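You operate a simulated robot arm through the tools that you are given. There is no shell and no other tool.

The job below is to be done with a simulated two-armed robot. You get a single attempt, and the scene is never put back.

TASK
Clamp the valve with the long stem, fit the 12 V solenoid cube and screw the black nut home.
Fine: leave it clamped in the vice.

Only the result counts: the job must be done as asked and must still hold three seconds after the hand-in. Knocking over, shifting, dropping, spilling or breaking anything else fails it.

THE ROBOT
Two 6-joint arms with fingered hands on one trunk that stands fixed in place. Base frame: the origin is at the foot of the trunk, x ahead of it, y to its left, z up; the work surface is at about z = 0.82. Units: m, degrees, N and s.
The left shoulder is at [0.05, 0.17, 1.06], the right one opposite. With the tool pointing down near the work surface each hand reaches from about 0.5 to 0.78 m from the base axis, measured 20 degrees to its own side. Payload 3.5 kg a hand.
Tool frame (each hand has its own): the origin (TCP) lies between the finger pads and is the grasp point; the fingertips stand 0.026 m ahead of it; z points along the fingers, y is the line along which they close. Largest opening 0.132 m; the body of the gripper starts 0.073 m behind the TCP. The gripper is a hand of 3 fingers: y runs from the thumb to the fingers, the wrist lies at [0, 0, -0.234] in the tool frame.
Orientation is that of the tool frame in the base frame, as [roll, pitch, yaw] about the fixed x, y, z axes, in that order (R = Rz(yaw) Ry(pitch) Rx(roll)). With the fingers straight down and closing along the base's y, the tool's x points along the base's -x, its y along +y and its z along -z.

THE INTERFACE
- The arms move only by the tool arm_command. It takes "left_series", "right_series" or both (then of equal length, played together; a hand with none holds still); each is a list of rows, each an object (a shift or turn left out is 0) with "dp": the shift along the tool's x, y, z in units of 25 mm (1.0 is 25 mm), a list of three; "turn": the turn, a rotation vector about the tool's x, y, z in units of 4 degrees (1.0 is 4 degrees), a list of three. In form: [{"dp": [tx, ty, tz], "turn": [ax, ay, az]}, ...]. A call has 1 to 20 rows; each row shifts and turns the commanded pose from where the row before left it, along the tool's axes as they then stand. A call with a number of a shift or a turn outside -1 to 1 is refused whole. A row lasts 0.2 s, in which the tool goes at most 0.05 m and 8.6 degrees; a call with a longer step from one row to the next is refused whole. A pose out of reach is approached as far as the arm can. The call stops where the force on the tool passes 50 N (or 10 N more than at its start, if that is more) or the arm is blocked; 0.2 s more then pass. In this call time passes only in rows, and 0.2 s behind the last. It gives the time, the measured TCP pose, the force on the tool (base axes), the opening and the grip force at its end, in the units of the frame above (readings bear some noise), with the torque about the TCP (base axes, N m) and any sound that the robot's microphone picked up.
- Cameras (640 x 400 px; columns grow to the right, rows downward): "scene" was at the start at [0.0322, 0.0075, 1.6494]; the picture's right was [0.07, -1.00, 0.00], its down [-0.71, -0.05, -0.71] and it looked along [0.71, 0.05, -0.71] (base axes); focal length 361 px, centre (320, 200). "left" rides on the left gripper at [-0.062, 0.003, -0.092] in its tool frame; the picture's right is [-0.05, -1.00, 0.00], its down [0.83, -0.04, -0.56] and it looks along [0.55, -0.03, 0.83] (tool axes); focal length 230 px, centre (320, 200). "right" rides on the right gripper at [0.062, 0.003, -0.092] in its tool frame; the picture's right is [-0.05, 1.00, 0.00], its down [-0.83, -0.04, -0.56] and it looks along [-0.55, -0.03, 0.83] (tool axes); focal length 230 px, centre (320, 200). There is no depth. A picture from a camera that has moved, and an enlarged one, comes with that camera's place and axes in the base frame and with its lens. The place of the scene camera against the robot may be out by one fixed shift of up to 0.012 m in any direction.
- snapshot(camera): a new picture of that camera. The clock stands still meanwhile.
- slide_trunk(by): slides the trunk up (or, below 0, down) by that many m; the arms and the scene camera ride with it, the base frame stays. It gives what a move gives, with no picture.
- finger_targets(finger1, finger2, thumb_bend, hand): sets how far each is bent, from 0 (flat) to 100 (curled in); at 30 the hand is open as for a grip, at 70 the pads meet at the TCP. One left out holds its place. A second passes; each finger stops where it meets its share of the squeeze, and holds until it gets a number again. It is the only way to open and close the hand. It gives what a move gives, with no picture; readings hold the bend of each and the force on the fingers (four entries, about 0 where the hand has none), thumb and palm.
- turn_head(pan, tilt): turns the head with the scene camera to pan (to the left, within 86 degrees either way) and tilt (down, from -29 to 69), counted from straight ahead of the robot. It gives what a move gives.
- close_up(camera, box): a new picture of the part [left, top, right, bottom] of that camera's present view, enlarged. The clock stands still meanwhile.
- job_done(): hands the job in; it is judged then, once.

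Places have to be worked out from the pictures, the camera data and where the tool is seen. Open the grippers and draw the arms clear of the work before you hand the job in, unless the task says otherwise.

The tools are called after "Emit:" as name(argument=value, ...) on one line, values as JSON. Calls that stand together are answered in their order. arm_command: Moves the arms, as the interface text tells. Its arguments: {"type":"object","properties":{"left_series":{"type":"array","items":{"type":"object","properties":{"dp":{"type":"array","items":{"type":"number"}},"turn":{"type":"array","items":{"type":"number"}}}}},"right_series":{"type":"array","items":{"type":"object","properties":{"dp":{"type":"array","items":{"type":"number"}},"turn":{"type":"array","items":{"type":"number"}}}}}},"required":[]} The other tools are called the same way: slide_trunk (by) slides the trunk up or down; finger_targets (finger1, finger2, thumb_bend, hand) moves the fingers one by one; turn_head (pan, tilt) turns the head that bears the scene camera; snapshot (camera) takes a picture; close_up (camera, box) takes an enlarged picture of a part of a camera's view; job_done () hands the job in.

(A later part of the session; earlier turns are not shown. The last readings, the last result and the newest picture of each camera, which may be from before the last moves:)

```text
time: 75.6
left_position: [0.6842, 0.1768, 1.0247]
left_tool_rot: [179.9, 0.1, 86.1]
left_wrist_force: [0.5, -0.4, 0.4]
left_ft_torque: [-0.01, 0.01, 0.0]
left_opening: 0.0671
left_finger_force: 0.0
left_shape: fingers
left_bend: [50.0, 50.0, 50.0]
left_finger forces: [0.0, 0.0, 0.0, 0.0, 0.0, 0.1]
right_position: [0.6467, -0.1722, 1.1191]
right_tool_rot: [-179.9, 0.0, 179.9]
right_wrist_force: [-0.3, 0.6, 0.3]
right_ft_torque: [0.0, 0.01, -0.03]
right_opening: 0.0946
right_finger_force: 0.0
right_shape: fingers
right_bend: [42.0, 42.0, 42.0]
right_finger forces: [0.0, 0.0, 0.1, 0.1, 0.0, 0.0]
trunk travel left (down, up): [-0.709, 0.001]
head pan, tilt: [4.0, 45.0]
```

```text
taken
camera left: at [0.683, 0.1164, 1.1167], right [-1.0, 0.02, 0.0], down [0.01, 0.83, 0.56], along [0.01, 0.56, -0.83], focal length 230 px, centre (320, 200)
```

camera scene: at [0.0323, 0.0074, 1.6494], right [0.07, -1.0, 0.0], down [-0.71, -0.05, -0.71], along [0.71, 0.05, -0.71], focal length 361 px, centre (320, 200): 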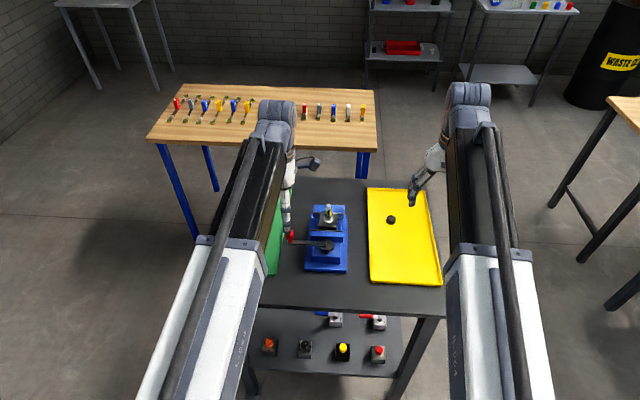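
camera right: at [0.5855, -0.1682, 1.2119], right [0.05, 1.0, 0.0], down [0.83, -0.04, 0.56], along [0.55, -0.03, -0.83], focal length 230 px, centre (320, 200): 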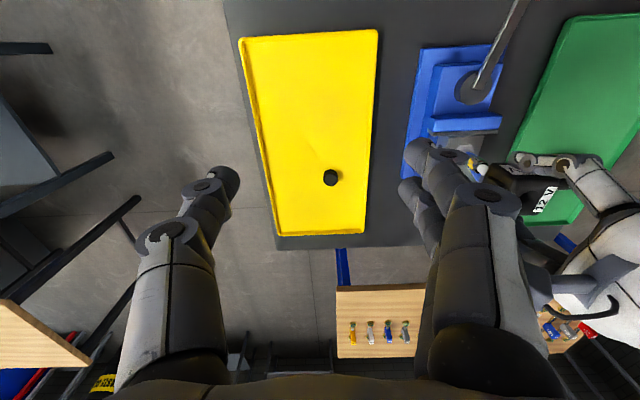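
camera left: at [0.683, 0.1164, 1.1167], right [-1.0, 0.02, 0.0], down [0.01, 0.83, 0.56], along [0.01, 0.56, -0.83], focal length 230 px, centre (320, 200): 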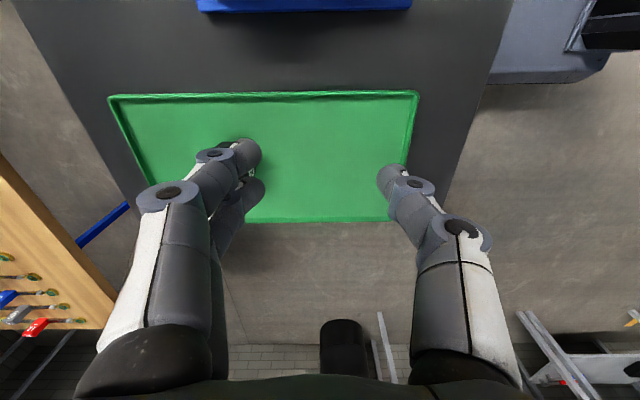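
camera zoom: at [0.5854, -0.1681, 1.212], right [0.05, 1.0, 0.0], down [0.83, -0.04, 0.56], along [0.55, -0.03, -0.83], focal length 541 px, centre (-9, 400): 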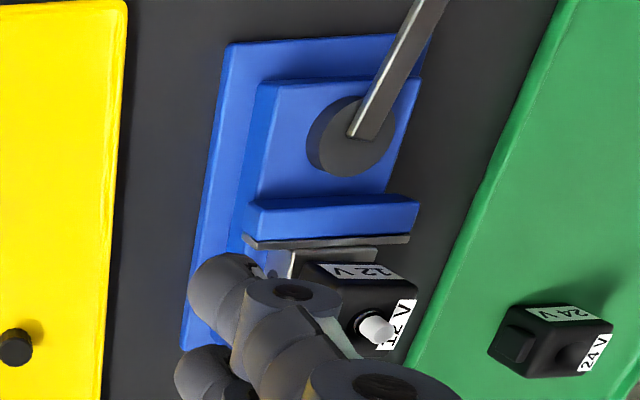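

The cube sits squarely on the valve with the stub showing. The nut lies at about (0.79, -0.160), just past vertical reach, so the right hand tilts 12° forward and goes above it for a closer look.

Emit:
arm_command(right_series=[{"turn": [0, -1, 0]}, {"turn": [0, -1, 0]}, {"turn": [0, -1, 0]}, {"dp": [-0.316, 0.049, 0.93]}, {"dp": [-0.316, 0.049, 0.93]}, {"dp": [-0.316, 0.049, 0.93]}, {"dp": [-0.316, 0.049, 0.93]}, {"dp": [-0.316, 0.049, 0.93]}, {"dp": [-0.316, 0.049, 0.93]}, {"dp": [-0.316, 0.049, 0.93]}, {"dp": [-0.316, 0.049, 0.93]}, {"dp": [-0.316, 0.049, 0.93]}, {}])

Emit:
snapshot(camera="right")

Emit:
close_up(camera="right", box=[270, 110, 390, 210])

```text
time: 78.4
left_position: [0.683, 0.1772, 1.0255]
left_tool_rot: [179.9, -0.2, 86.1]
left_wrist_force: [0.4, 0.4, -0.3]
left_ft_torque: [0.01, -0.01, -0.01]
left_opening: 0.0672
left_finger_force: 0.1
left_shape: fingers
left_bend: [50.0, 50.0, 50.0]
left_finger forces: [0.1, 0.1, 0.0, 0.1, 0.1, 0.0]
right_position: [0.7612, -0.1639, 0.931]
right_tool_rot: [180.0, 12.0, -179.9]
right_wrist_force: [0.8, -0.1, 0.0]
right_ft_torque: [-0.04, -0.04, -0.01]
right_opening: 0.0942
right_finger_force: 0.1
right_shape: fingers
right_bend: [42.0, 42.0, 42.0]
right_finger forces: [0.1, 0.0, 0.1, 0.1, 0.0, 0.0]
trunk travel left (down, up): [-0.709, 0.001]
head pan, tilt: [4.0, 45.0]
```

```text
taken
camera right: at [0.6822, -0.1594, 1.0081], right [0.05, 1.0, 0.01], down [0.7, -0.04, 0.72], along [0.72, -0.03, -0.7], focal length 230 px, centre (320, 200)
```

right: 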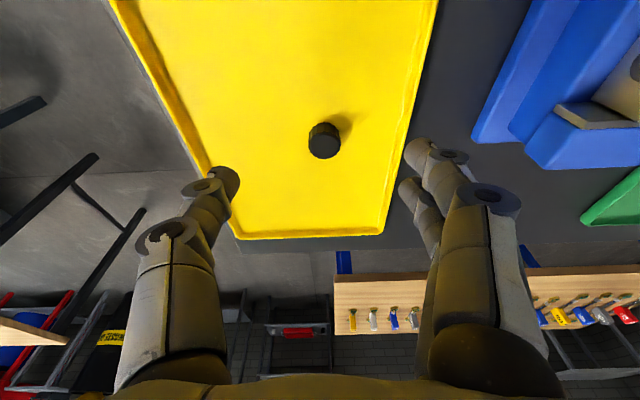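

```text
4.00 times, centred on (330, 160) of right
camera zoom: at [0.6822, -0.1594, 1.0081], right [0.05, 1.0, 0.01], down [0.7, -0.04, 0.72], along [0.72, -0.03, -0.7], focal length 920 px, centre (280, 360)
```

zoom: 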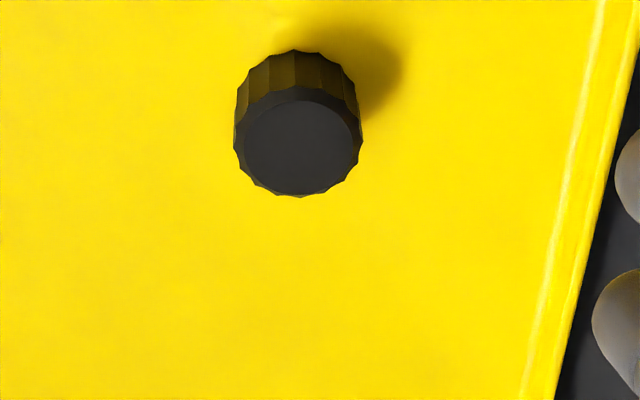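

The nut is at (0.788, -0.159), about 27 mm in diameter. I narrow the opening to clear the tray rim and descend on it with the tilt kept.

Emit:
finger_targets(hand="right", finger1=54, finger2=54, thumb_bend=54)

Emit:
arm_command(right_series=[{"dp": [-0.067, 0.04, 0.77]}, {"dp": [-0.067, 0.04, 0.77]}, {"dp": [-0.067, 0.04, 0.77]}, {"dp": [-0.067, 0.04, 0.57]}, {}])

Emit:
snapshot(camera="right")

Emit:
close_up(camera="scene", box=[360, 180, 440, 260])

```text
time: 79.4
left_position: [0.6841, 0.1783, 1.0248]
left_tool_rot: [179.9, -0.1, 86.1]
left_wrist_force: [0.1, -0.4, 0.8]
left_ft_torque: [-0.01, -0.02, 0.01]
left_opening: 0.0673
left_finger_force: 0.0
left_shape: fingers
left_bend: [50.0, 50.0, 50.0]
left_finger forces: [0.1, 0.0, 0.0, 0.0, 0.1, 0.0]
right_position: [0.7613, -0.1635, 0.9313]
right_tool_rot: [180.0, 12.0, 179.9]
right_wrist_force: [-0.3, 0.0, 0.0]
right_ft_torque: [0.01, -0.03, -0.04]
right_opening: 0.0552
right_finger_force: 0.1
right_shape: fingers
right_bend: [54.0, 54.0, 54.0]
right_finger forces: [0.0, 0.0, 0.1, 0.0, 0.0, 0.0]
trunk travel left (down, up): [-0.709, 0.001]
head pan, tilt: [4.0, 45.0]
```

```text
time: 80.6
left_position: [0.685, 0.1784, 1.0257]
left_tool_rot: [179.9, -0.1, 86.1]
left_wrist_force: [-0.4, -0.2, 0.0]
left_ft_torque: [0.0, -0.01, -0.05]
left_opening: 0.0675
left_finger_force: 0.0
left_shape: fingers
left_bend: [50.0, 50.0, 50.0]
left_finger forces: [0.1, 0.1, 0.0, 0.1, 0.0, 0.0]
right_position: [0.7811, -0.1594, 0.8628]
right_tool_rot: [180.0, 12.0, -179.9]
right_wrist_force: [-0.1, 0.3, -0.3]
right_ft_torque: [0.0, -0.04, -0.02]
right_opening: 0.0551
right_finger_force: 0.1
right_shape: fingers
right_bend: [54.0, 54.0, 54.0]
right_finger forces: [0.1, 0.2, 0.1, 0.0, 0.0, 0.0]
trunk travel left (down, up): [-0.709, 0.001]
head pan, tilt: [4.0, 45.0]
```

```text
taken
camera right: at [0.7013, -0.1545, 0.9397], right [0.05, 1.0, 0.01], down [0.7, -0.04, 0.72], along [0.72, -0.03, -0.7], focal length 230 px, centre (320, 200)
```

right: 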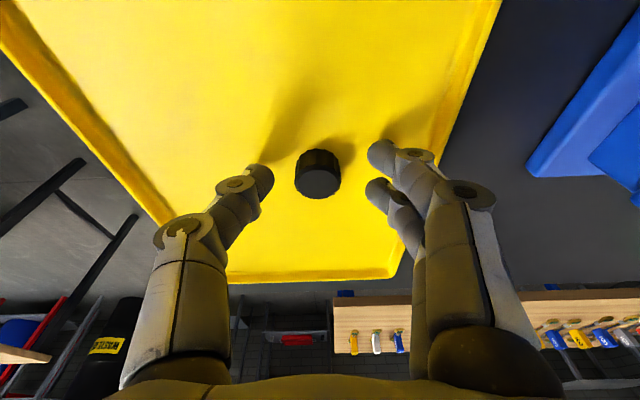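

```text
5.00 times, centred on (400, 220) of scene
camera zoom: at [0.0322, 0.0074, 1.6835], right [0.07, -1.0, 0.0], down [-0.71, -0.05, -0.71], along [0.71, 0.05, -0.71], focal length 1803 px, centre (-80, 100)
```

zoom: 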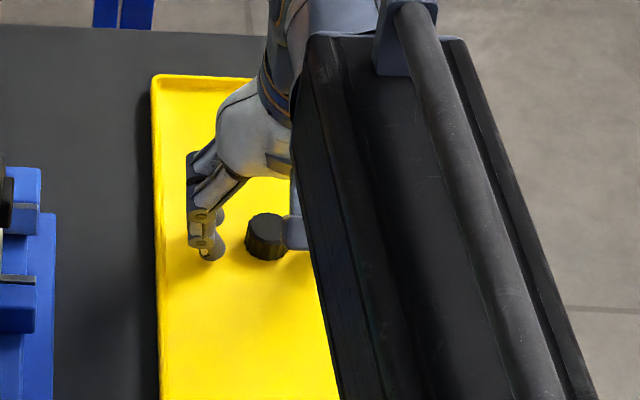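

The nut lies midway between thumb and fingers. I go down 5–6 mm more and close on it.

Emit:
arm_command(right_series=[{"dp": [0.03, 0, 0.12]}, {"dp": [0.02, 0, 0.11]}, {}])

Emit:
finger_targets(hand="right", finger1=63, finger2=63, thumb_bend=63)

Emit:
snapshot(camera="right")

```text
time: 81.4
left_position: [0.6828, 0.177, 1.026]
left_tool_rot: [179.8, 0.1, 86.1]
left_wrist_force: [0.1, 0.1, -0.3]
left_ft_torque: [-0.01, -0.02, 0.01]
left_opening: 0.067
left_finger_force: 0.0
left_shape: fingers
left_bend: [50.0, 50.0, 50.0]
left_finger forces: [0.0, 0.0, 0.1, 0.0, 0.0, 0.1]
right_position: [0.7805, -0.1587, 0.8586]
right_tool_rot: [-180.0, 12.3, 180.0]
right_wrist_force: [-1.7, 0.2, 16.3]
right_ft_torque: [0.63, 0.17, 0.04]
right_opening: 0.0546
right_finger_force: 8.8
right_shape: fingers
right_bend: [57.0, 54.0, 54.0]
right_finger forces: [17.2, 0.0, 0.0, 0.0, 0.0, 0.1]
trunk travel left (down, up): [-0.709, 0.001]
head pan, tilt: [4.0, 45.0]
```

```text
time: 82.4
left_position: [0.6832, 0.1787, 1.0252]
left_tool_rot: [179.8, 0.0, 86.0]
left_wrist_force: [0.0, -0.3, 0.0]
left_ft_torque: [-0.03, -0.01, 0.0]
left_opening: 0.0675
left_finger_force: 0.0
left_shape: fingers
left_bend: [50.0, 50.0, 50.0]
left_finger forces: [0.1, 0.0, 0.1, 0.1, 0.0, 0.0]
right_position: [0.7806, -0.158, 0.8581]
right_tool_rot: [180.0, 12.2, -179.9]
right_wrist_force: [3.9, 7.3, 22.1]
right_ft_torque: [1.07, 0.06, -0.2]
right_opening: 0.0397
right_finger_force: 10.8
right_shape: fingers
right_bend: [59.0, 63.0, 63.0]
right_finger forces: [22.5, 0.1, 0.0, 0.1, 0.0, 0.0]
trunk travel left (down, up): [-0.709, 0.001]
head pan, tilt: [4.0, 45.0]
```

```text
taken
camera right: at [0.7008, -0.1536, 0.9359], right [0.05, 1.0, 0.01], down [0.69, -0.04, 0.72], along [0.72, -0.03, -0.7], focal length 230 px, centre (320, 200)
```

right: 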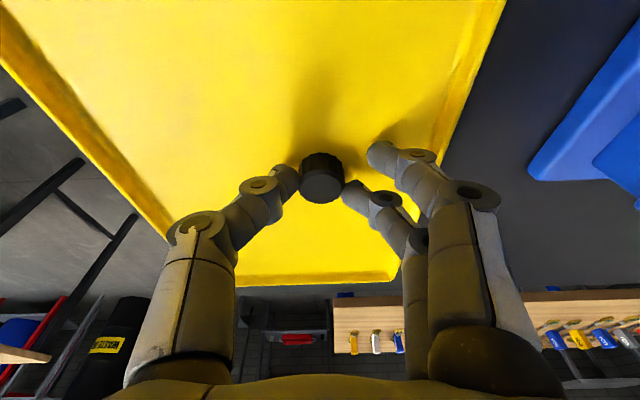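

Finger 1 touches the tray floor. I raise about 6 mm and let it close.

Emit:
arm_command(right_series=[{"dp": [-0.03, 0, -0.15]}, {"dp": [-0.02, 0, -0.09]}, {}])

Emit:
finger_targets(hand="right", finger1=64, finger2=64, thumb_bend=64)

Emit:
close_up(camera="right", box=[220, 100, 420, 240])

```text
time: 83.2
left_position: [0.6847, 0.1785, 1.025]
left_tool_rot: [179.9, -0.1, 86.1]
left_wrist_force: [0.0, -0.4, -0.3]
left_ft_torque: [0.0, 0.0, -0.01]
left_opening: 0.067
left_finger_force: 0.1
left_shape: fingers
left_bend: [50.0, 50.0, 50.0]
left_finger forces: [0.0, 0.0, 0.1, 0.0, 0.0, 0.1]
right_position: [0.7819, -0.1591, 0.862]
right_tool_rot: [179.9, 11.9, 179.9]
right_wrist_force: [-0.6, -0.1, -0.5]
right_ft_torque: [-0.03, 0.01, 0.01]
right_opening: 0.0259
right_finger_force: 0.1
right_shape: fingers
right_bend: [63.0, 63.0, 63.0]
right_finger forces: [0.0, 0.1, 0.0, 0.0, 0.0, 0.0]
trunk travel left (down, up): [-0.709, 0.001]
head pan, tilt: [4.0, 45.0]
```

```text
time: 84.2
left_position: [0.6841, 0.1784, 1.0243]
left_tool_rot: [180.0, -0.1, 86.0]
left_wrist_force: [-0.3, 0.2, 0.7]
left_ft_torque: [-0.02, -0.03, 0.01]
left_opening: 0.0675
left_finger_force: 0.0
left_shape: fingers
left_bend: [50.0, 50.0, 50.0]
left_finger forces: [0.0, 0.0, 0.0, 0.0, 0.1, 0.0]
right_position: [0.7814, -0.1584, 0.8618]
right_tool_rot: [-180.0, 12.0, 180.0]
right_wrist_force: [0.8, -0.6, 0.5]
right_ft_torque: [-0.02, -0.02, 0.0]
right_opening: 0.0236
right_finger_force: 0.9
right_shape: fingers
right_bend: [64.0, 63.0, 64.0]
right_finger forces: [0.0, 0.4, 0.0, 0.1, 0.4, 0.0]
trunk travel left (down, up): [-0.709, 0.001]
head pan, tilt: [4.0, 45.0]
```

```text
2.86 times, centred on (320, 170) of right
camera zoom: at [0.7016, -0.1546, 0.9401], right [0.05, 1.0, 0.01], down [0.7, -0.04, 0.72], along [0.72, -0.03, -0.7], focal length 657 px, centre (320, 286)
```

zoom: 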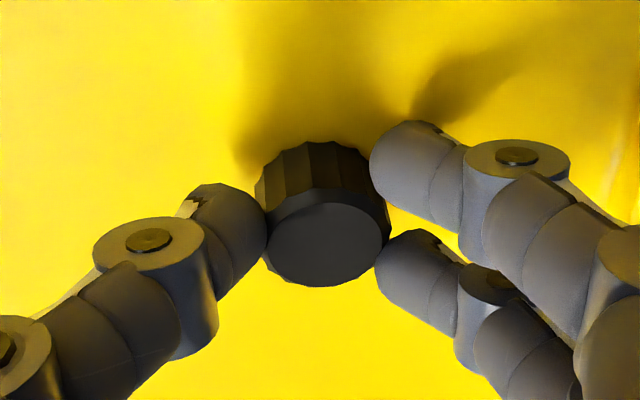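

All three digits surround the nut. I squeeze firmly.

Emit:
finger_targets(hand="right", finger1=71, finger2=71, thumb_bend=71)

Emit:
arm_command(right_series=[{"dp": [-0.06, 0, -0.3]}, {"dp": [-0.15, 0, -0.7]}, {}])

Emit:
snapshot(camera="right")

```text
time: 85.2
left_position: [0.6829, 0.1773, 1.0249]
left_tool_rot: [180.0, -0.1, 86.1]
left_wrist_force: [0.2, -0.4, 0.1]
left_ft_torque: [-0.01, 0.03, -0.04]
left_opening: 0.0672
left_finger_force: 0.2
left_shape: fingers
left_bend: [50.0, 50.0, 50.0]
left_finger forces: [0.0, 0.1, 0.0, 0.0, 0.0, 0.0]
right_position: [0.78, -0.1591, 0.8622]
right_tool_rot: [-180.0, 12.0, 179.9]
right_wrist_force: [-0.6, 0.5, 0.7]
right_ft_torque: [0.02, 0.02, 0.03]
right_opening: 0.015
right_finger_force: 7.4
right_shape: fingers
right_bend: [69.0, 65.0, 67.0]
right_finger forces: [2.4, 5.1, 0.0, 0.1, 7.7, 0.0]
trunk travel left (down, up): [-0.709, 0.001]
head pan, tilt: [4.0, 45.0]
```

```text
time: 86.0
left_position: [0.6836, 0.1782, 1.0243]
left_tool_rot: [179.9, -0.2, 86.2]
left_wrist_force: [0.1, -0.3, -0.7]
left_ft_torque: [0.01, -0.01, -0.01]
left_opening: 0.0669
left_finger_force: 0.2
left_shape: fingers
left_bend: [50.0, 50.0, 50.0]
left_finger forces: [0.0, 0.1, 0.1, 0.1, 0.0, 0.0]
right_position: [0.781, -0.1583, 0.888]
right_tool_rot: [180.0, 12.0, 180.0]
right_wrist_force: [-0.2, -0.6, -0.6]
right_ft_torque: [0.04, -0.01, -0.01]
right_opening: 0.0151
right_finger_force: 7.4
right_shape: fingers
right_bend: [69.0, 65.0, 67.0]
right_finger forces: [2.4, 5.2, 0.0, 0.0, 7.5, 0.0]
trunk travel left (down, up): [-0.709, 0.001]
head pan, tilt: [4.0, 45.0]
```

```text
taken
camera right: at [0.7019, -0.1554, 0.966], right [0.05, 1.0, 0.01], down [0.7, -0.04, 0.72], along [0.72, -0.03, -0.7], focal length 230 px, centre (320, 200)
```

right: 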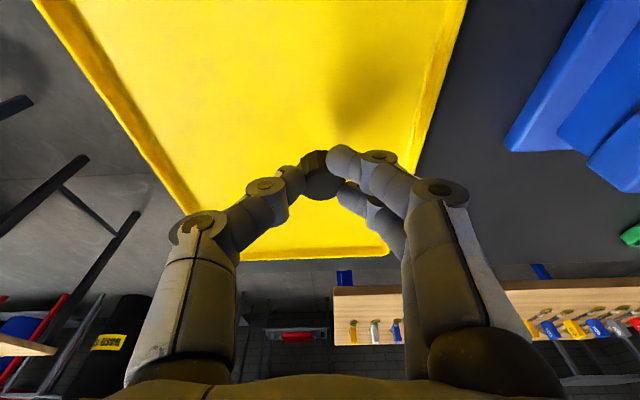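

The nut is lifted. I check how it sits in the fingers.

Emit:
close_up(camera="right", box=[250, 120, 400, 230])

Emit:
close_up(camera="scene", box=[380, 190, 430, 250])

```text
3.64 times, centred on (325, 175) of right
camera zoom: at [0.7019, -0.1554, 0.966], right [0.05, 1.0, 0.01], down [0.7, -0.04, 0.72], along [0.72, -0.03, -0.7], focal length 837 px, centre (302, 291)
```

zoom: 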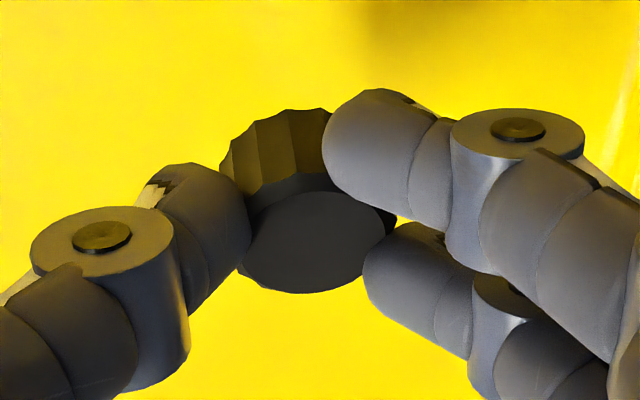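

```text
6.67 times, centred on (405, 220) of scene
camera zoom: at [0.0323, 0.0074, 1.6834], right [0.07, -1.0, 0.0], down [-0.71, -0.05, -0.71], along [0.71, 0.05, -0.71], focal length 2404 px, centre (-247, 67)
```

zoom: 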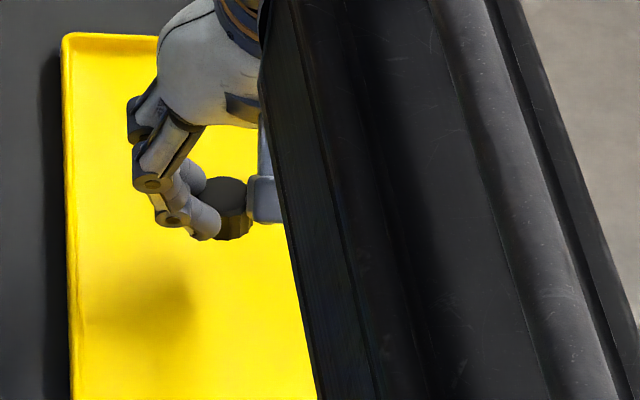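

The nut is held, slightly tipped. I carry it within the yellow tray to a nearer spot around x ≈ 0.62 where the left hand can reach it.

Emit:
arm_command(right_series=[{"dp": [0.78, -0.03, -0.167]}, {"dp": [0.78, -0.03, -0.167]}, {"dp": [0.78, -0.03, -0.167]}, {"dp": [0.78, -0.03, -0.167]}, {"dp": [0.78, -0.03, -0.167]}, {"dp": [0.78, -0.03, -0.167]}, {"dp": [0.78, -0.03, -0.167]}, {"dp": [0.78, -0.03, -0.167]}, {}, {"dp": [0.09, 0, 0.4]}, {"dp": [0.09, 0, 0.4]}, {"dp": [0.03, 0, 0.14]}, {}])

Emit:
close_up(camera="right", box=[250, 120, 400, 230])

```text
time: 88.8
left_position: [0.6833, 0.1772, 1.0248]
left_tool_rot: [179.9, 0.0, 86.1]
left_wrist_force: [0.7, -0.2, -0.7]
left_ft_torque: [0.02, 0.0, -0.01]
left_opening: 0.0672
left_finger_force: 0.1
left_shape: fingers
left_bend: [50.0, 50.0, 50.0]
left_finger forces: [0.0, 0.1, 0.1, 0.0, 0.0, 0.1]
right_position: [0.6206, -0.1632, 0.8623]
right_tool_rot: [180.0, 12.0, 180.0]
right_wrist_force: [0.1, 0.5, -0.3]
right_ft_torque: [-0.01, 0.0, 0.01]
right_opening: 0.0152
right_finger_force: 7.4
right_shape: fingers
right_bend: [69.0, 65.0, 67.0]
right_finger forces: [2.4, 5.0, 0.1, 0.1, 7.4, 0.0]
trunk travel left (down, up): [-0.709, 0.001]
head pan, tilt: [4.0, 45.0]
```

```text
3.64 times, centred on (325, 175) of right
camera zoom: at [0.5411, -0.1612, 0.9406], right [0.05, 1.0, 0.01], down [0.7, -0.04, 0.72], along [0.72, -0.03, -0.7], focal length 837 px, centre (302, 291)
```

zoom: 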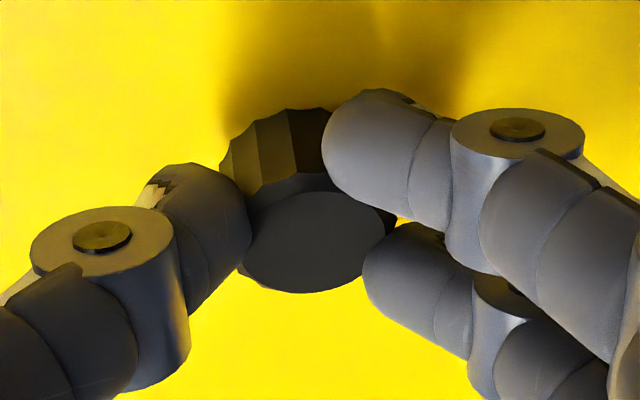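

At the original pick height with no contact, I lower another 1 mm and release gently.

Emit:
arm_command(right_series=[{"dp": [0.01, 0, 0.05]}, {}])

Emit:
finger_targets(hand="right", finger1=62, finger2=62, thumb_bend=62)

Emit:
finger_targets(hand="right", finger1=52, finger2=52, thumb_bend=52)

Emit:
close_up(camera="right", box=[220, 100, 420, 240])

```text
time: 89.4
left_position: [0.6837, 0.1789, 1.0248]
left_tool_rot: [179.8, -0.1, 86.1]
left_wrist_force: [-0.4, -1.1, -0.3]
left_ft_torque: [0.03, 0.02, 0.01]
left_opening: 0.0673
left_finger_force: 0.1
left_shape: fingers
left_bend: [50.0, 50.0, 50.0]
left_finger forces: [0.0, 0.1, 0.0, 0.0, 0.0, 0.0]
right_position: [0.6202, -0.1646, 0.8616]
right_tool_rot: [180.0, 12.0, -180.0]
right_wrist_force: [-0.1, 0.2, -0.1]
right_ft_torque: [-0.01, 0.01, 0.03]
right_opening: 0.0154
right_finger_force: 7.5
right_shape: fingers
right_bend: [69.0, 65.0, 67.0]
right_finger forces: [2.5, 5.2, 0.1, 0.0, 7.7, 0.0]
trunk travel left (down, up): [-0.709, 0.001]
head pan, tilt: [4.0, 45.0]
```

```text
time: 90.4
left_position: [0.6844, 0.1772, 1.0244]
left_tool_rot: [179.9, -0.1, 86.1]
left_wrist_force: [0.0, -0.8, 0.3]
left_ft_torque: [0.03, 0.0, -0.01]
left_opening: 0.0671
left_finger_force: 0.0
left_shape: fingers
left_bend: [50.0, 50.0, 50.0]
left_finger forces: [0.0, 0.0, 0.1, 0.0, 0.0, 0.0]
right_position: [0.6209, -0.1639, 0.8623]
right_tool_rot: [179.9, 12.0, -179.9]
right_wrist_force: [-0.2, 0.3, 1.0]
right_ft_torque: [-0.05, -0.04, 0.03]
right_opening: 0.0279
right_finger_force: 0.1
right_shape: fingers
right_bend: [62.0, 62.0, 62.0]
right_finger forces: [0.0, 0.0, 0.0, 0.0, 0.0, 0.0]
trunk travel left (down, up): [-0.709, 0.001]
head pan, tilt: [4.0, 45.0]
```

```text
time: 91.4
left_position: [0.6835, 0.1791, 1.0253]
left_tool_rot: [179.9, -0.2, 86.1]
left_wrist_force: [-0.2, -0.4, -0.4]
left_ft_torque: [-0.02, 0.01, -0.01]
left_opening: 0.0673
left_finger_force: 0.0
left_shape: fingers
left_bend: [50.0, 50.0, 50.0]
left_finger forces: [0.0, 0.0, 0.0, 0.1, 0.1, 0.1]
right_position: [0.619, -0.1648, 0.8615]
right_tool_rot: [180.0, 12.0, -180.0]
right_wrist_force: [0.1, 0.2, -0.6]
right_ft_torque: [0.02, -0.01, 0.0]
right_opening: 0.0604
right_finger_force: 0.0
right_shape: fingers
right_bend: [52.0, 52.0, 52.0]
right_finger forces: [0.1, 0.0, 0.0, 0.1, 0.1, 0.0]
trunk travel left (down, up): [-0.709, 0.001]
head pan, tilt: [4.0, 45.0]
```

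```text
2.86 times, centred on (320, 170) of right
camera zoom: at [0.5409, -0.1607, 0.9392], right [0.05, 1.0, 0.01], down [0.7, -0.04, 0.72], along [0.72, -0.03, -0.7], focal length 657 px, centre (320, 286)
```

zoom: 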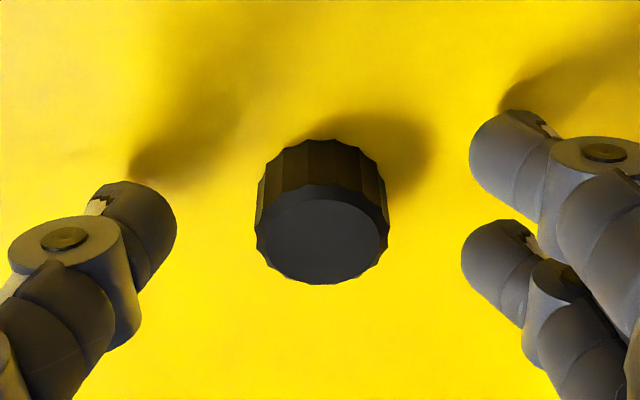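

The nut stands flat at about (0.6265, -0.164). I withdraw the right hand and untilt it, while the left hand rotates its wrist back to explore its yaw range for screwing.

Emit:
arm_command(right_series=[{"dp": [0, 0, -0.5]}, {"dp": [0, 0, -1]}, {"dp": [0, 0, -1]}, {"dp": [0, 0, -1]}, {"dp": [0, 0, -1]}, {"dp": [0, 0, -1]}, {"dp": [0, 0, -1]}, {"turn": [0, 1, 0]}, {"turn": [0, 1, 0]}, {"turn": [0, 1, 0]}, {"dp": [0, -1, 0]}, {"dp": [0, -1, 0]}, {"dp": [0, -1, 0]}, {"dp": [0, -1, 0]}, {"dp": [0, -1, 0]}, {"dp": [0, -1, 0]}, {"dp": [0, -1, 0]}, {"dp": [0, -1, 0]}, {}, {}], left_series=[{"turn": [0, 0, -1]}, {"turn": [0, 0, -1]}, {"turn": [0, 0, -1]}, {"turn": [0, 0, -1]}, {"turn": [0, 0, -1]}, {"turn": [0, 0, -1]}, {"turn": [0, 0, -1]}, {"turn": [0, 0, -1]}, {"turn": [0, 0, -1]}, {"turn": [0, 0, -1]}, {"turn": [0, 0, -1]}, {"turn": [0, 0, -1]}, {"turn": [0, 0, -1]}, {"turn": [0, 0, -1]}, {"turn": [0, 0, -1]}, {"turn": [0, 0, -1]}, {"turn": [0, 0, -1]}, {"turn": [0, 0, -1]}, {"turn": [0, 0, -1]}, {"turn": [0, 0, -1]}])

Emit:
arm_command(left_series=[{"turn": [0, 0, -1]}, {"turn": [0, 0, -1]}, {"turn": [0, 0, -1]}, {"turn": [0, 0, -1]}, {"turn": [0, 0, -1]}, {"turn": [0, 0, -1]}, {"turn": [0, 0, -1]}, {"turn": [0, 0, -1]}, {"turn": [0, 0, -1]}, {"turn": [0, 0, -1]}, {"turn": [0, 0, -1]}, {"turn": [0, 0, -1]}, {"turn": [0, 0, -1]}, {"turn": [0, 0, -1]}, {"turn": [0, 0, -1]}, {"turn": [0, 0, -1]}, {"turn": [0, 0, -1]}, {"turn": [0, 0, -1]}, {"turn": [0, 0, -1]}, {"turn": [0, 0, -1]}])

Emit:
snapshot(camera="scene")

```text
time: 95.6
left_position: [0.6825, 0.1788, 1.027]
left_tool_rot: [179.9, 0.0, 166.2]
left_wrist_force: [0.1, -0.4, -0.8]
left_ft_torque: [-0.01, -0.01, -0.03]
left_opening: 0.0671
left_finger_force: 0.1
left_shape: fingers
left_bend: [50.0, 50.0, 50.0]
left_finger forces: [0.0, 0.1, 0.1, 0.0, 0.0, 0.0]
right_position: [0.5874, -0.3676, 1.0208]
right_tool_rot: [-180.0, 0.0, -180.0]
right_wrist_force: [-0.5, 0.7, 0.7]
right_ft_torque: [0.02, 0.0, 0.0]
right_opening: 0.0606
right_finger_force: 0.0
right_shape: fingers
right_bend: [52.0, 52.0, 52.0]
right_finger forces: [0.0, 0.0, 0.0, 0.0, 0.0, 0.1]
trunk travel left (down, up): [-0.709, 0.001]
head pan, tilt: [4.0, 45.0]
```

```text
time: 99.8
left_position: [0.6831, 0.1796, 1.0267]
left_tool_rot: [-180.0, 0.0, -113.7]
left_wrist_force: [0.6, 1.0, -0.9]
left_ft_torque: [-0.03, 0.0, 0.0]
left_opening: 0.0673
left_finger_force: 0.0
left_shape: fingers
left_bend: [50.0, 50.0, 50.0]
left_finger forces: [0.1, 0.1, 0.0, 0.0, 0.0, 0.1]
right_position: [0.5868, -0.3662, 1.0212]
right_tool_rot: [180.0, 0.1, 180.0]
right_wrist_force: [-0.5, -0.6, 0.7]
right_ft_torque: [-0.05, 0.0, 0.0]
right_opening: 0.0604
right_finger_force: 0.0
right_shape: fingers
right_bend: [52.0, 52.0, 52.0]
right_finger forces: [0.0, 0.0, 0.0, 0.1, 0.0, 0.0]
trunk travel left (down, up): [-0.709, 0.001]
head pan, tilt: [4.0, 45.0]
```

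```text
taken
camera scene: at [0.0322, 0.0074, 1.6834], right [0.07, -1.0, 0.0], down [-0.71, -0.05, -0.71], along [0.71, 0.05, -0.71], focal length 361 px, centre (320, 200)
```

scene: 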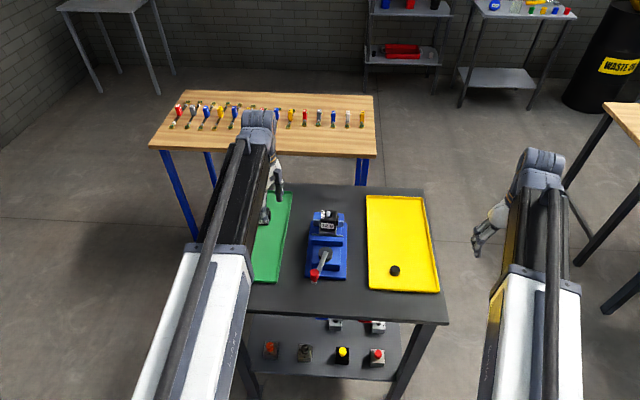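

The wrist reached yaw 246° with no limit. I test another 80°.

Emit:
arm_command(left_series=[{"turn": [0, 0, -1]}, {"turn": [0, 0, -1]}, {"turn": [0, 0, -1]}, {"turn": [0, 0, -1]}, {"turn": [0, 0, -1]}, {"turn": [0, 0, -1]}, {"turn": [0, 0, -1]}, {"turn": [0, 0, -1]}, {"turn": [0, 0, -1]}, {"turn": [0, 0, -1]}, {"turn": [0, 0, -1]}, {"turn": [0, 0, -1]}, {"turn": [0, 0, -1]}, {"turn": [0, 0, -1]}, {"turn": [0, 0, -1]}, {"turn": [0, 0, -1]}, {"turn": [0, 0, -1]}, {"turn": [0, 0, -1]}, {"turn": [0, 0, -1]}, {"turn": [0, 0, -1]}])

Emit:
close_up(camera="scene", box=[305, 200, 355, 240])

```text
time: 104.0
left_position: [0.6824, 0.1989, 1.0256]
left_tool_rot: [-179.8, -0.3, -94.9]
left_wrist_force: [-0.4, 1.2, 0.3]
left_ft_torque: [0.03, 0.0, -0.01]
left_opening: 0.0672
left_finger_force: 0.1
left_shape: fingers
left_bend: [50.0, 50.0, 50.0]
left_finger forces: [0.0, 0.0, 0.0, 0.0, 0.1, 0.0]
left hand out of reach, approached as far as the arm can: row 5, 6, 7, 8, 9, 10, 11, 12, 13, 14, 15, 16, 17, 18, 19, 20
right_position: [0.5877, -0.3669, 1.0217]
right_tool_rot: [-179.9, 0.0, 180.0]
right_wrist_force: [0.3, 0.2, -0.8]
right_ft_torque: [0.0, -0.01, -0.01]
right_opening: 0.0605
right_finger_force: 0.0
right_shape: fingers
right_bend: [52.0, 52.0, 52.0]
right_finger forces: [0.0, 0.1, 0.0, 0.0, 0.0, 0.0]
trunk travel left (down, up): [-0.709, 0.001]
head pan, tilt: [4.0, 45.0]
```

```text
10.00 times, centred on (330, 220) of scene
camera zoom: at [0.0322, 0.0074, 1.6834], right [0.07, -1.0, 0.0], down [-0.71, -0.05, -0.71], along [0.71, 0.05, -0.71], focal length 3606 px, centre (220, 0)
```

zoom: 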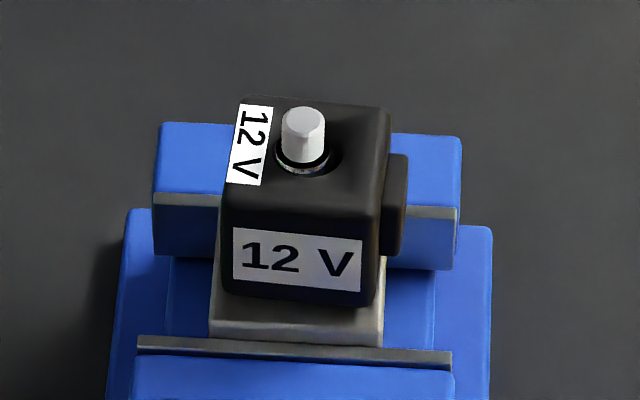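

The upper yaw limit is about 262°. The cube looks well seated. I back the wrist off and read where the commanded pose stands.

Emit:
arm_command(left_series=[{"turn": [0, 0, 1]}, {"turn": [0, 0, 1]}, {"turn": [0, 0, 1]}, {"turn": [0, 0, 1]}, {"turn": [0, 0, 1]}, {"turn": [0, 0, 1]}, {"turn": [0, 0, 1]}, {"turn": [0, 0, 1]}, {"turn": [0, 0, 1]}, {"turn": [0, 0, 1]}, {"turn": [0, 0, 1]}, {"turn": [0, 0, 1]}, {"turn": [0, 0, 1]}, {"turn": [0, 0, 1]}, {"turn": [0, 0, 1]}, {"turn": [0, 0, 1]}, {"turn": [0, 0, 1]}, {"turn": [0, 0, 1]}, {}])

```text
time: 108.0
left_position: [0.6831, 0.1985, 1.0248]
left_tool_rot: [-179.6, -0.1, -167.0]
left_wrist_force: [0.3, -0.3, 1.3]
left_ft_torque: [-0.01, 0.02, 0.02]
left_opening: 0.0673
left_finger_force: 0.0
left_shape: fingers
left_bend: [50.0, 50.0, 50.0]
left_finger forces: [0.0, 0.0, 0.0, 0.0, 0.1, 0.0]
right_position: [0.5879, -0.367, 1.0219]
right_tool_rot: [180.0, 0.0, -180.0]
right_wrist_force: [0.0, 0.2, -0.4]
right_ft_torque: [0.03, -0.01, 0.0]
right_opening: 0.0608
right_finger_force: 0.0
right_shape: fingers
right_bend: [52.0, 52.0, 52.0]
right_finger forces: [0.0, 0.1, 0.0, 0.0, 0.1, 0.0]
trunk travel left (down, up): [-0.709, 0.001]
head pan, tilt: [4.0, 45.0]
```

The commanded pose follows the real one; yaw is now 193°. I carry the left hand over to above the nut, then turn it to about 250°.

Emit:
arm_command(left_series=[{"dp": [0.365, -0.908, 0]}, {"dp": [0.365, -0.908, 0]}, {"dp": [0.365, -0.908, 0]}, {"dp": [0.365, -0.908, 0]}, {"dp": [0.365, -0.908, 0]}, {"dp": [0.365, -0.908, 0]}, {"dp": [0.365, -0.908, 0]}, {"dp": [0.365, -0.908, 0]}, {"dp": [0.365, -0.908, 0]}, {"dp": [0.365, -0.908, 0]}, {"dp": [0.365, -0.908, 0]}, {"dp": [0.365, -0.908, 0]}, {"dp": [0.365, -0.908, 0]}, {"dp": [0.365, -0.908, 0]}, {"dp": [0.365, -0.908, 0]}, {}])

Emit:
arm_command(left_series=[{"turn": [0, 0, -1]}, {"turn": [0, 0, -1]}, {"turn": [0, 0, -1]}, {"turn": [0, 0, -1]}, {"turn": [0, 0, -1]}, {"turn": [0, 0, -1]}, {"turn": [0, 0, -1]}, {"turn": [0, 0, -1]}, {"turn": [0, 0, -1]}, {"turn": [0, 0, -1]}, {"turn": [0, 0, -1]}, {"turn": [0, 0, -1]}, {}])

Emit:
snapshot(camera="left")

```text
time: 111.4
left_position: [0.6286, -0.1647, 1.0281]
left_tool_rot: [-179.7, 0.0, -167.0]
left_wrist_force: [0.7, 0.4, -0.4]
left_ft_torque: [0.0, 0.01, -0.03]
left_opening: 0.0672
left_finger_force: 0.0
left_shape: fingers
left_bend: [50.0, 50.0, 50.0]
left_finger forces: [0.0, 0.0, 0.0, 0.1, 0.1, 0.1]
right_position: [0.5867, -0.3671, 1.0218]
right_tool_rot: [-180.0, 0.0, -180.0]
right_wrist_force: [-0.4, -0.4, -0.3]
right_ft_torque: [-0.01, 0.03, 0.02]
right_opening: 0.0609
right_finger_force: 0.1
right_shape: fingers
right_bend: [52.0, 52.0, 52.0]
right_finger forces: [0.0, 0.0, 0.0, 0.0, 0.0, 0.0]
trunk travel left (down, up): [-0.709, 0.001]
head pan, tilt: [4.0, 45.0]
```

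```text
time: 114.2
left_position: [0.6278, -0.1629, 1.0291]
left_tool_rot: [-179.7, -0.4, -127.5]
left_wrist_force: [-1.0, 0.1, 0.1]
left_ft_torque: [0.01, 0.01, -0.03]
left_opening: 0.067
left_finger_force: 0.0
left_shape: fingers
left_bend: [50.0, 50.0, 50.0]
left_finger forces: [0.0, 0.0, 0.0, 0.1, 0.0, 0.0]
left hand out of reach, approached as far as the arm can: row 11, 12
right_position: [0.5885, -0.3662, 1.0212]
right_tool_rot: [180.0, -0.1, 180.0]
right_wrist_force: [0.9, -0.1, 0.0]
right_ft_torque: [0.02, 0.0, 0.02]
right_opening: 0.0606
right_finger_force: 0.0
right_shape: fingers
right_bend: [52.0, 52.0, 52.0]
right_finger forces: [0.0, 0.1, 0.0, 0.1, 0.0, 0.0]
trunk travel left (down, up): [-0.709, 0.001]
head pan, tilt: [4.0, 45.0]
```

```text
taken
camera left: at [0.6633, -0.1117, 1.1194], right [0.83, -0.56, 0.0], down [-0.47, -0.68, 0.56], along [-0.31, -0.46, -0.83], focal length 230 px, centre (320, 200)
```

left: 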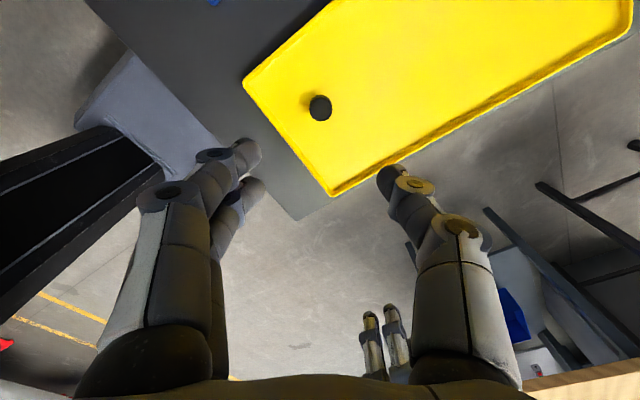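

The yaw limit here is about 232°, which shifts with arm azimuth. I back off slightly and zoom on the nut for its position.

Emit:
arm_command(left_series=[{"turn": [0, 0, 1]}, {}])

Emit:
close_up(camera="left", box=[260, 60, 380, 160])

```text
time: 114.8
left_position: [0.6278, -0.1636, 1.0275]
left_tool_rot: [-179.7, -0.3, -131.4]
left_wrist_force: [0.4, -0.5, -0.5]
left_ft_torque: [0.02, -0.01, 0.0]
left_opening: 0.0671
left_finger_force: 0.0
left_shape: fingers
left_bend: [50.0, 50.0, 50.0]
left_finger forces: [0.1, 0.0, 0.0, 0.0, 0.1, 0.0]
right_position: [0.5877, -0.3667, 1.0213]
right_tool_rot: [-180.0, 0.0, -179.9]
right_wrist_force: [-0.4, -0.3, 0.1]
right_ft_torque: [0.01, 0.01, 0.01]
right_opening: 0.0606
right_finger_force: 0.1
right_shape: fingers
right_bend: [52.0, 52.0, 52.0]
right_finger forces: [0.1, 0.0, 0.0, 0.0, 0.0, 0.1]
trunk travel left (down, up): [-0.709, 0.001]
head pan, tilt: [4.0, 45.0]
```

```text
4.00 times, centred on (320, 110) of left
camera zoom: at [0.6659, -0.1152, 1.1196], right [0.78, -0.62, 0.0], down [-0.52, -0.65, 0.56], along [-0.34, -0.44, -0.83], focal length 920 px, centre (320, 560)
```

zoom: 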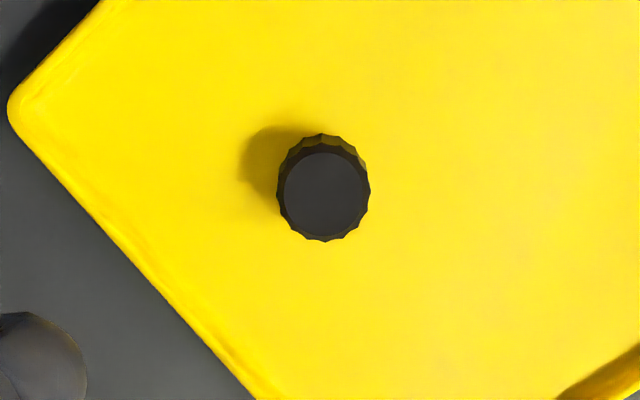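

The nut is at about (0.630, -0.165). I adjust 2–3 mm and descend to just above grasp height.

Emit:
arm_command(left_series=[{"dp": [-0.02, -0.1, 0.888]}, {"dp": [0, 0, 0.888]}, {"dp": [0, 0, 0.888]}, {"dp": [0, 0, 0.888]}, {"dp": [0, 0, 0.888]}, {"dp": [0, 0, 0.888]}, {"dp": [0, 0, 0.7]}, {}])

Emit:
close_up(camera="left", box=[220, 100, 420, 250])

```text
time: 116.6
left_position: [0.6288, -0.1665, 0.8756]
left_tool_rot: [-179.7, -0.4, -131.3]
left_wrist_force: [0.5, 0.4, -0.5]
left_ft_torque: [0.01, -0.03, 0.0]
left_opening: 0.0672
left_finger_force: 0.1
left_shape: fingers
left_bend: [50.0, 50.0, 50.0]
left_finger forces: [0.1, 0.1, 0.0, 0.1, 0.0, 0.0]
right_position: [0.5865, -0.368, 1.0204]
right_tool_rot: [179.9, 0.0, -180.0]
right_wrist_force: [-0.4, -0.1, -0.8]
right_ft_torque: [0.0, 0.02, 0.01]
right_opening: 0.0606
right_finger_force: 0.0
right_shape: fingers
right_bend: [52.0, 52.0, 52.0]
right_finger forces: [0.0, 0.1, 0.0, 0.1, 0.0, 0.1]
trunk travel left (down, up): [-0.709, 0.001]
head pan, tilt: [4.0, 45.0]
```

```text
2.67 times, centred on (320, 175) of left
camera zoom: at [0.667, -0.1181, 0.9671], right [0.78, -0.62, 0.0], down [-0.52, -0.65, 0.56], along [-0.34, -0.44, -0.83], focal length 614 px, centre (320, 267)
```

zoom: 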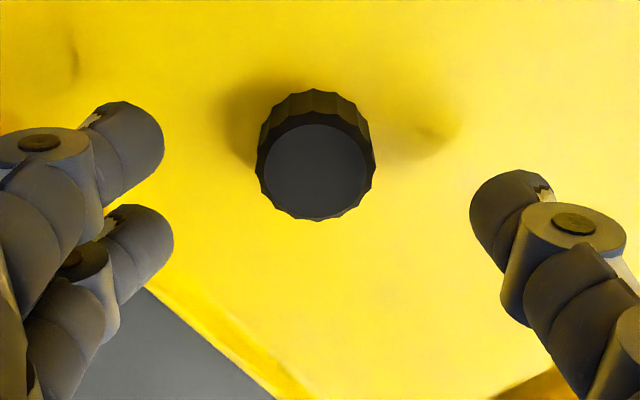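

The nut is almost centred. I apply a 2 mm correction, descend to z ≈ 0.860, and close.

Emit:
arm_command(left_series=[{"dp": [-0.09, 0, 0.3]}, {"dp": [0, 0, 0.3]}, {}])

Emit:
finger_targets(hand="left", finger1=63, finger2=63, thumb_bend=63)

Emit:
close_up(camera="left", box=[220, 100, 420, 250])

```text
time: 117.4
left_position: [0.6315, -0.1655, 0.8599]
left_tool_rot: [-179.6, -0.3, -131.4]
left_wrist_force: [-0.3, 0.6, 0.5]
left_ft_torque: [0.01, 0.01, -0.01]
left_opening: 0.0674
left_finger_force: 0.0
left_shape: fingers
left_bend: [50.0, 50.0, 50.0]
left_finger forces: [0.0, 0.1, 0.1, 0.1, 0.0, 0.0]
right_position: [0.5872, -0.3667, 1.0222]
right_tool_rot: [179.9, 0.0, -180.0]
right_wrist_force: [-0.6, -0.5, -0.1]
right_ft_torque: [-0.02, 0.03, 0.01]
right_opening: 0.0606
right_finger_force: 0.1
right_shape: fingers
right_bend: [52.0, 52.0, 52.0]
right_finger forces: [0.1, 0.0, 0.0, 0.0, 0.1, 0.1]
trunk travel left (down, up): [-0.709, 0.001]
head pan, tilt: [4.0, 45.0]
```

```text
time: 118.4
left_position: [0.6295, -0.1648, 0.8613]
left_tool_rot: [-179.7, -0.3, -131.4]
left_wrist_force: [0.0, 0.2, 0.2]
left_ft_torque: [-0.02, 0.0, 0.05]
left_opening: 0.0263
left_finger_force: 0.1
left_shape: fingers
left_bend: [63.0, 63.0, 63.0]
left_finger forces: [0.0, 0.0, 0.0, 0.1, 0.0, 0.0]
right_position: [0.5868, -0.3671, 1.0221]
right_tool_rot: [-179.9, -0.1, 180.0]
right_wrist_force: [-0.7, -0.5, -0.3]
right_ft_torque: [0.0, 0.01, -0.01]
right_opening: 0.0603
right_finger_force: 0.1
right_shape: fingers
right_bend: [52.0, 52.0, 52.0]
right_finger forces: [0.1, 0.1, 0.0, 0.1, 0.0, 0.0]
trunk travel left (down, up): [-0.709, 0.001]
head pan, tilt: [4.0, 45.0]
```

```text
2.67 times, centred on (320, 175) of left
camera zoom: at [0.6687, -0.1167, 0.9527], right [0.78, -0.62, 0.0], down [-0.52, -0.65, 0.56], along [-0.34, -0.44, -0.83], focal length 614 px, centre (320, 267)
```

zoom: 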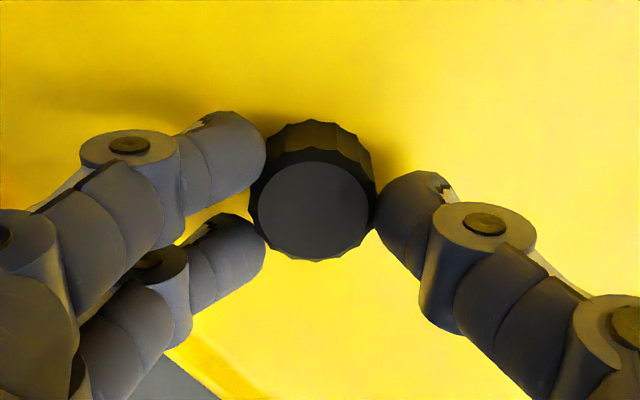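

The nut is nicely centred between all three pads. I lower 3 mm for more pad contact, then squeeze.

Emit:
arm_command(left_series=[{"dp": [0, 0, 0.12]}, {}])

Emit:
finger_targets(hand="left", finger1=71, finger2=71, thumb_bend=71)

Emit:
close_up(camera="left", box=[220, 100, 420, 250])

```text
time: 119.0
left_position: [0.6317, -0.1648, 0.8589]
left_tool_rot: [-179.8, -0.2, -131.4]
left_wrist_force: [0.4, -0.1, -0.1]
left_ft_torque: [0.01, 0.0, 0.03]
left_opening: 0.0261
left_finger_force: 0.1
left_shape: fingers
left_bend: [63.0, 63.0, 63.0]
left_finger forces: [0.0, 0.0, 0.0, 0.1, 0.0, 0.0]
right_position: [0.5878, -0.3664, 1.0216]
right_tool_rot: [179.9, 0.0, 180.0]
right_wrist_force: [-0.6, 0.4, -0.2]
right_ft_torque: [-0.05, 0.03, -0.03]
right_opening: 0.0604
right_finger_force: 0.1
right_shape: fingers
right_bend: [52.0, 52.0, 52.0]
right_finger forces: [0.0, 0.1, 0.1, 0.1, 0.1, 0.1]
trunk travel left (down, up): [-0.709, 0.001]
head pan, tilt: [4.0, 45.0]
```

```text
time: 120.0
left_position: [0.6295, -0.1645, 0.8592]
left_tool_rot: [-179.7, -0.3, -131.4]
left_wrist_force: [0.0, -0.3, -0.9]
left_ft_torque: [0.04, 0.03, 0.02]
left_opening: 0.0208
left_finger_force: 10.1
left_shape: fingers
left_bend: [66.0, 67.0, 67.0]
left_finger forces: [5.5, 3.8, 0.0, 0.1, 9.2, 0.1]
right_position: [0.5874, -0.3681, 1.0206]
right_tool_rot: [-180.0, 0.0, -180.0]
right_wrist_force: [-0.1, -1.0, -1.0]
right_ft_torque: [0.0, 0.02, -0.02]
right_opening: 0.0607
right_finger_force: 0.0
right_shape: fingers
right_bend: [52.0, 52.0, 52.0]
right_finger forces: [0.1, 0.0, 0.0, 0.1, 0.1, 0.1]
trunk travel left (down, up): [-0.709, 0.001]
head pan, tilt: [4.0, 45.0]
```

```text
2.67 times, centred on (320, 175) of left
camera zoom: at [0.6686, -0.1162, 0.9505], right [0.78, -0.62, 0.0], down [-0.52, -0.65, 0.56], along [-0.34, -0.44, -0.83], focal length 614 px, centre (320, 267)
```

zoom: 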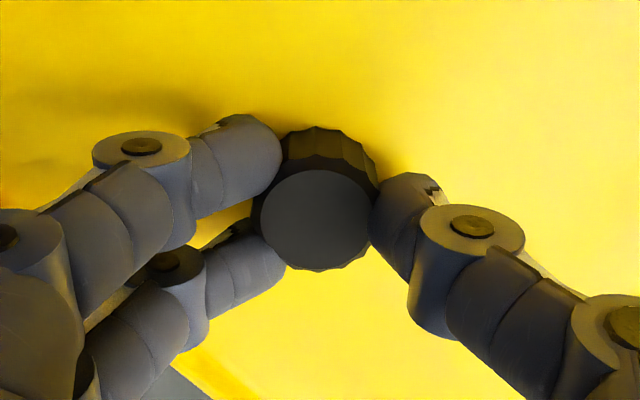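

Grip is about 10 N, with the nut axis at the TCP within a millimetre. I lift it and check its attitude.

Emit:
arm_command(left_series=[{"dp": [0, 0, -0.3]}, {"dp": [0, 0, -0.8]}, {"dp": [0, 0, -1]}, {"dp": [0, 0, -1]}, {"dp": [0, 0, -1]}, {"dp": [0, 0, -1]}, {"dp": [0, 0, -1]}, {"dp": [0, 0, -0.4]}, {}])

Emit:
close_up(camera="left", box=[220, 100, 420, 250])

Emit:
snapshot(camera="scene")

```text
time: 122.0
left_position: [0.6308, -0.1633, 1.0243]
left_tool_rot: [-179.6, -0.3, -131.3]
left_wrist_force: [0.6, -0.3, -0.2]
left_ft_torque: [0.01, 0.02, -0.01]
left_opening: 0.0207
left_finger_force: 9.3
left_shape: fingers
left_bend: [66.0, 67.0, 67.0]
left_finger forces: [5.7, 4.0, 0.0, 0.1, 9.2, 0.0]
right_position: [0.5867, -0.3666, 1.0215]
right_tool_rot: [179.9, 0.1, 179.9]
right_wrist_force: [0.0, 0.7, 0.3]
right_ft_torque: [-0.01, -0.03, 0.03]
right_opening: 0.0607
right_finger_force: 0.2
right_shape: fingers
right_bend: [52.0, 52.0, 52.0]
right_finger forces: [0.0, 0.0, 0.0, 0.0, 0.1, 0.0]
trunk travel left (down, up): [-0.709, 0.001]
head pan, tilt: [4.0, 45.0]
```

```text
2.67 times, centred on (320, 175) of left
camera zoom: at [0.6688, -0.1144, 1.1139], right [0.78, -0.62, 0.0], down [-0.52, -0.65, 0.56], along [-0.34, -0.44, -0.83], focal length 614 px, centre (320, 267)
```

zoom: 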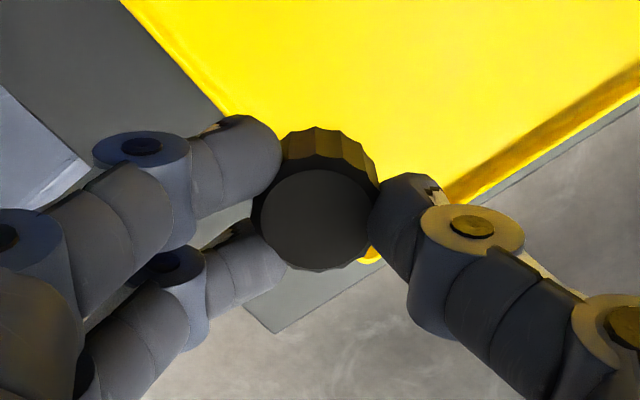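

```text
taken
camera scene: at [0.0323, 0.0074, 1.6834], right [0.07, -1.0, 0.0], down [-0.71, -0.05, -0.71], along [0.71, 0.05, -0.71], focal length 361 px, centre (320, 200)
```

scene: 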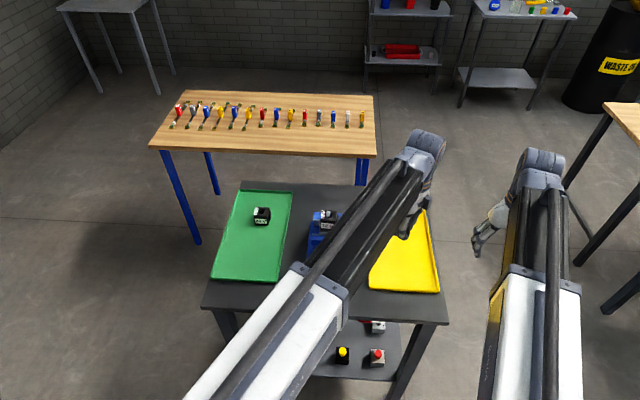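

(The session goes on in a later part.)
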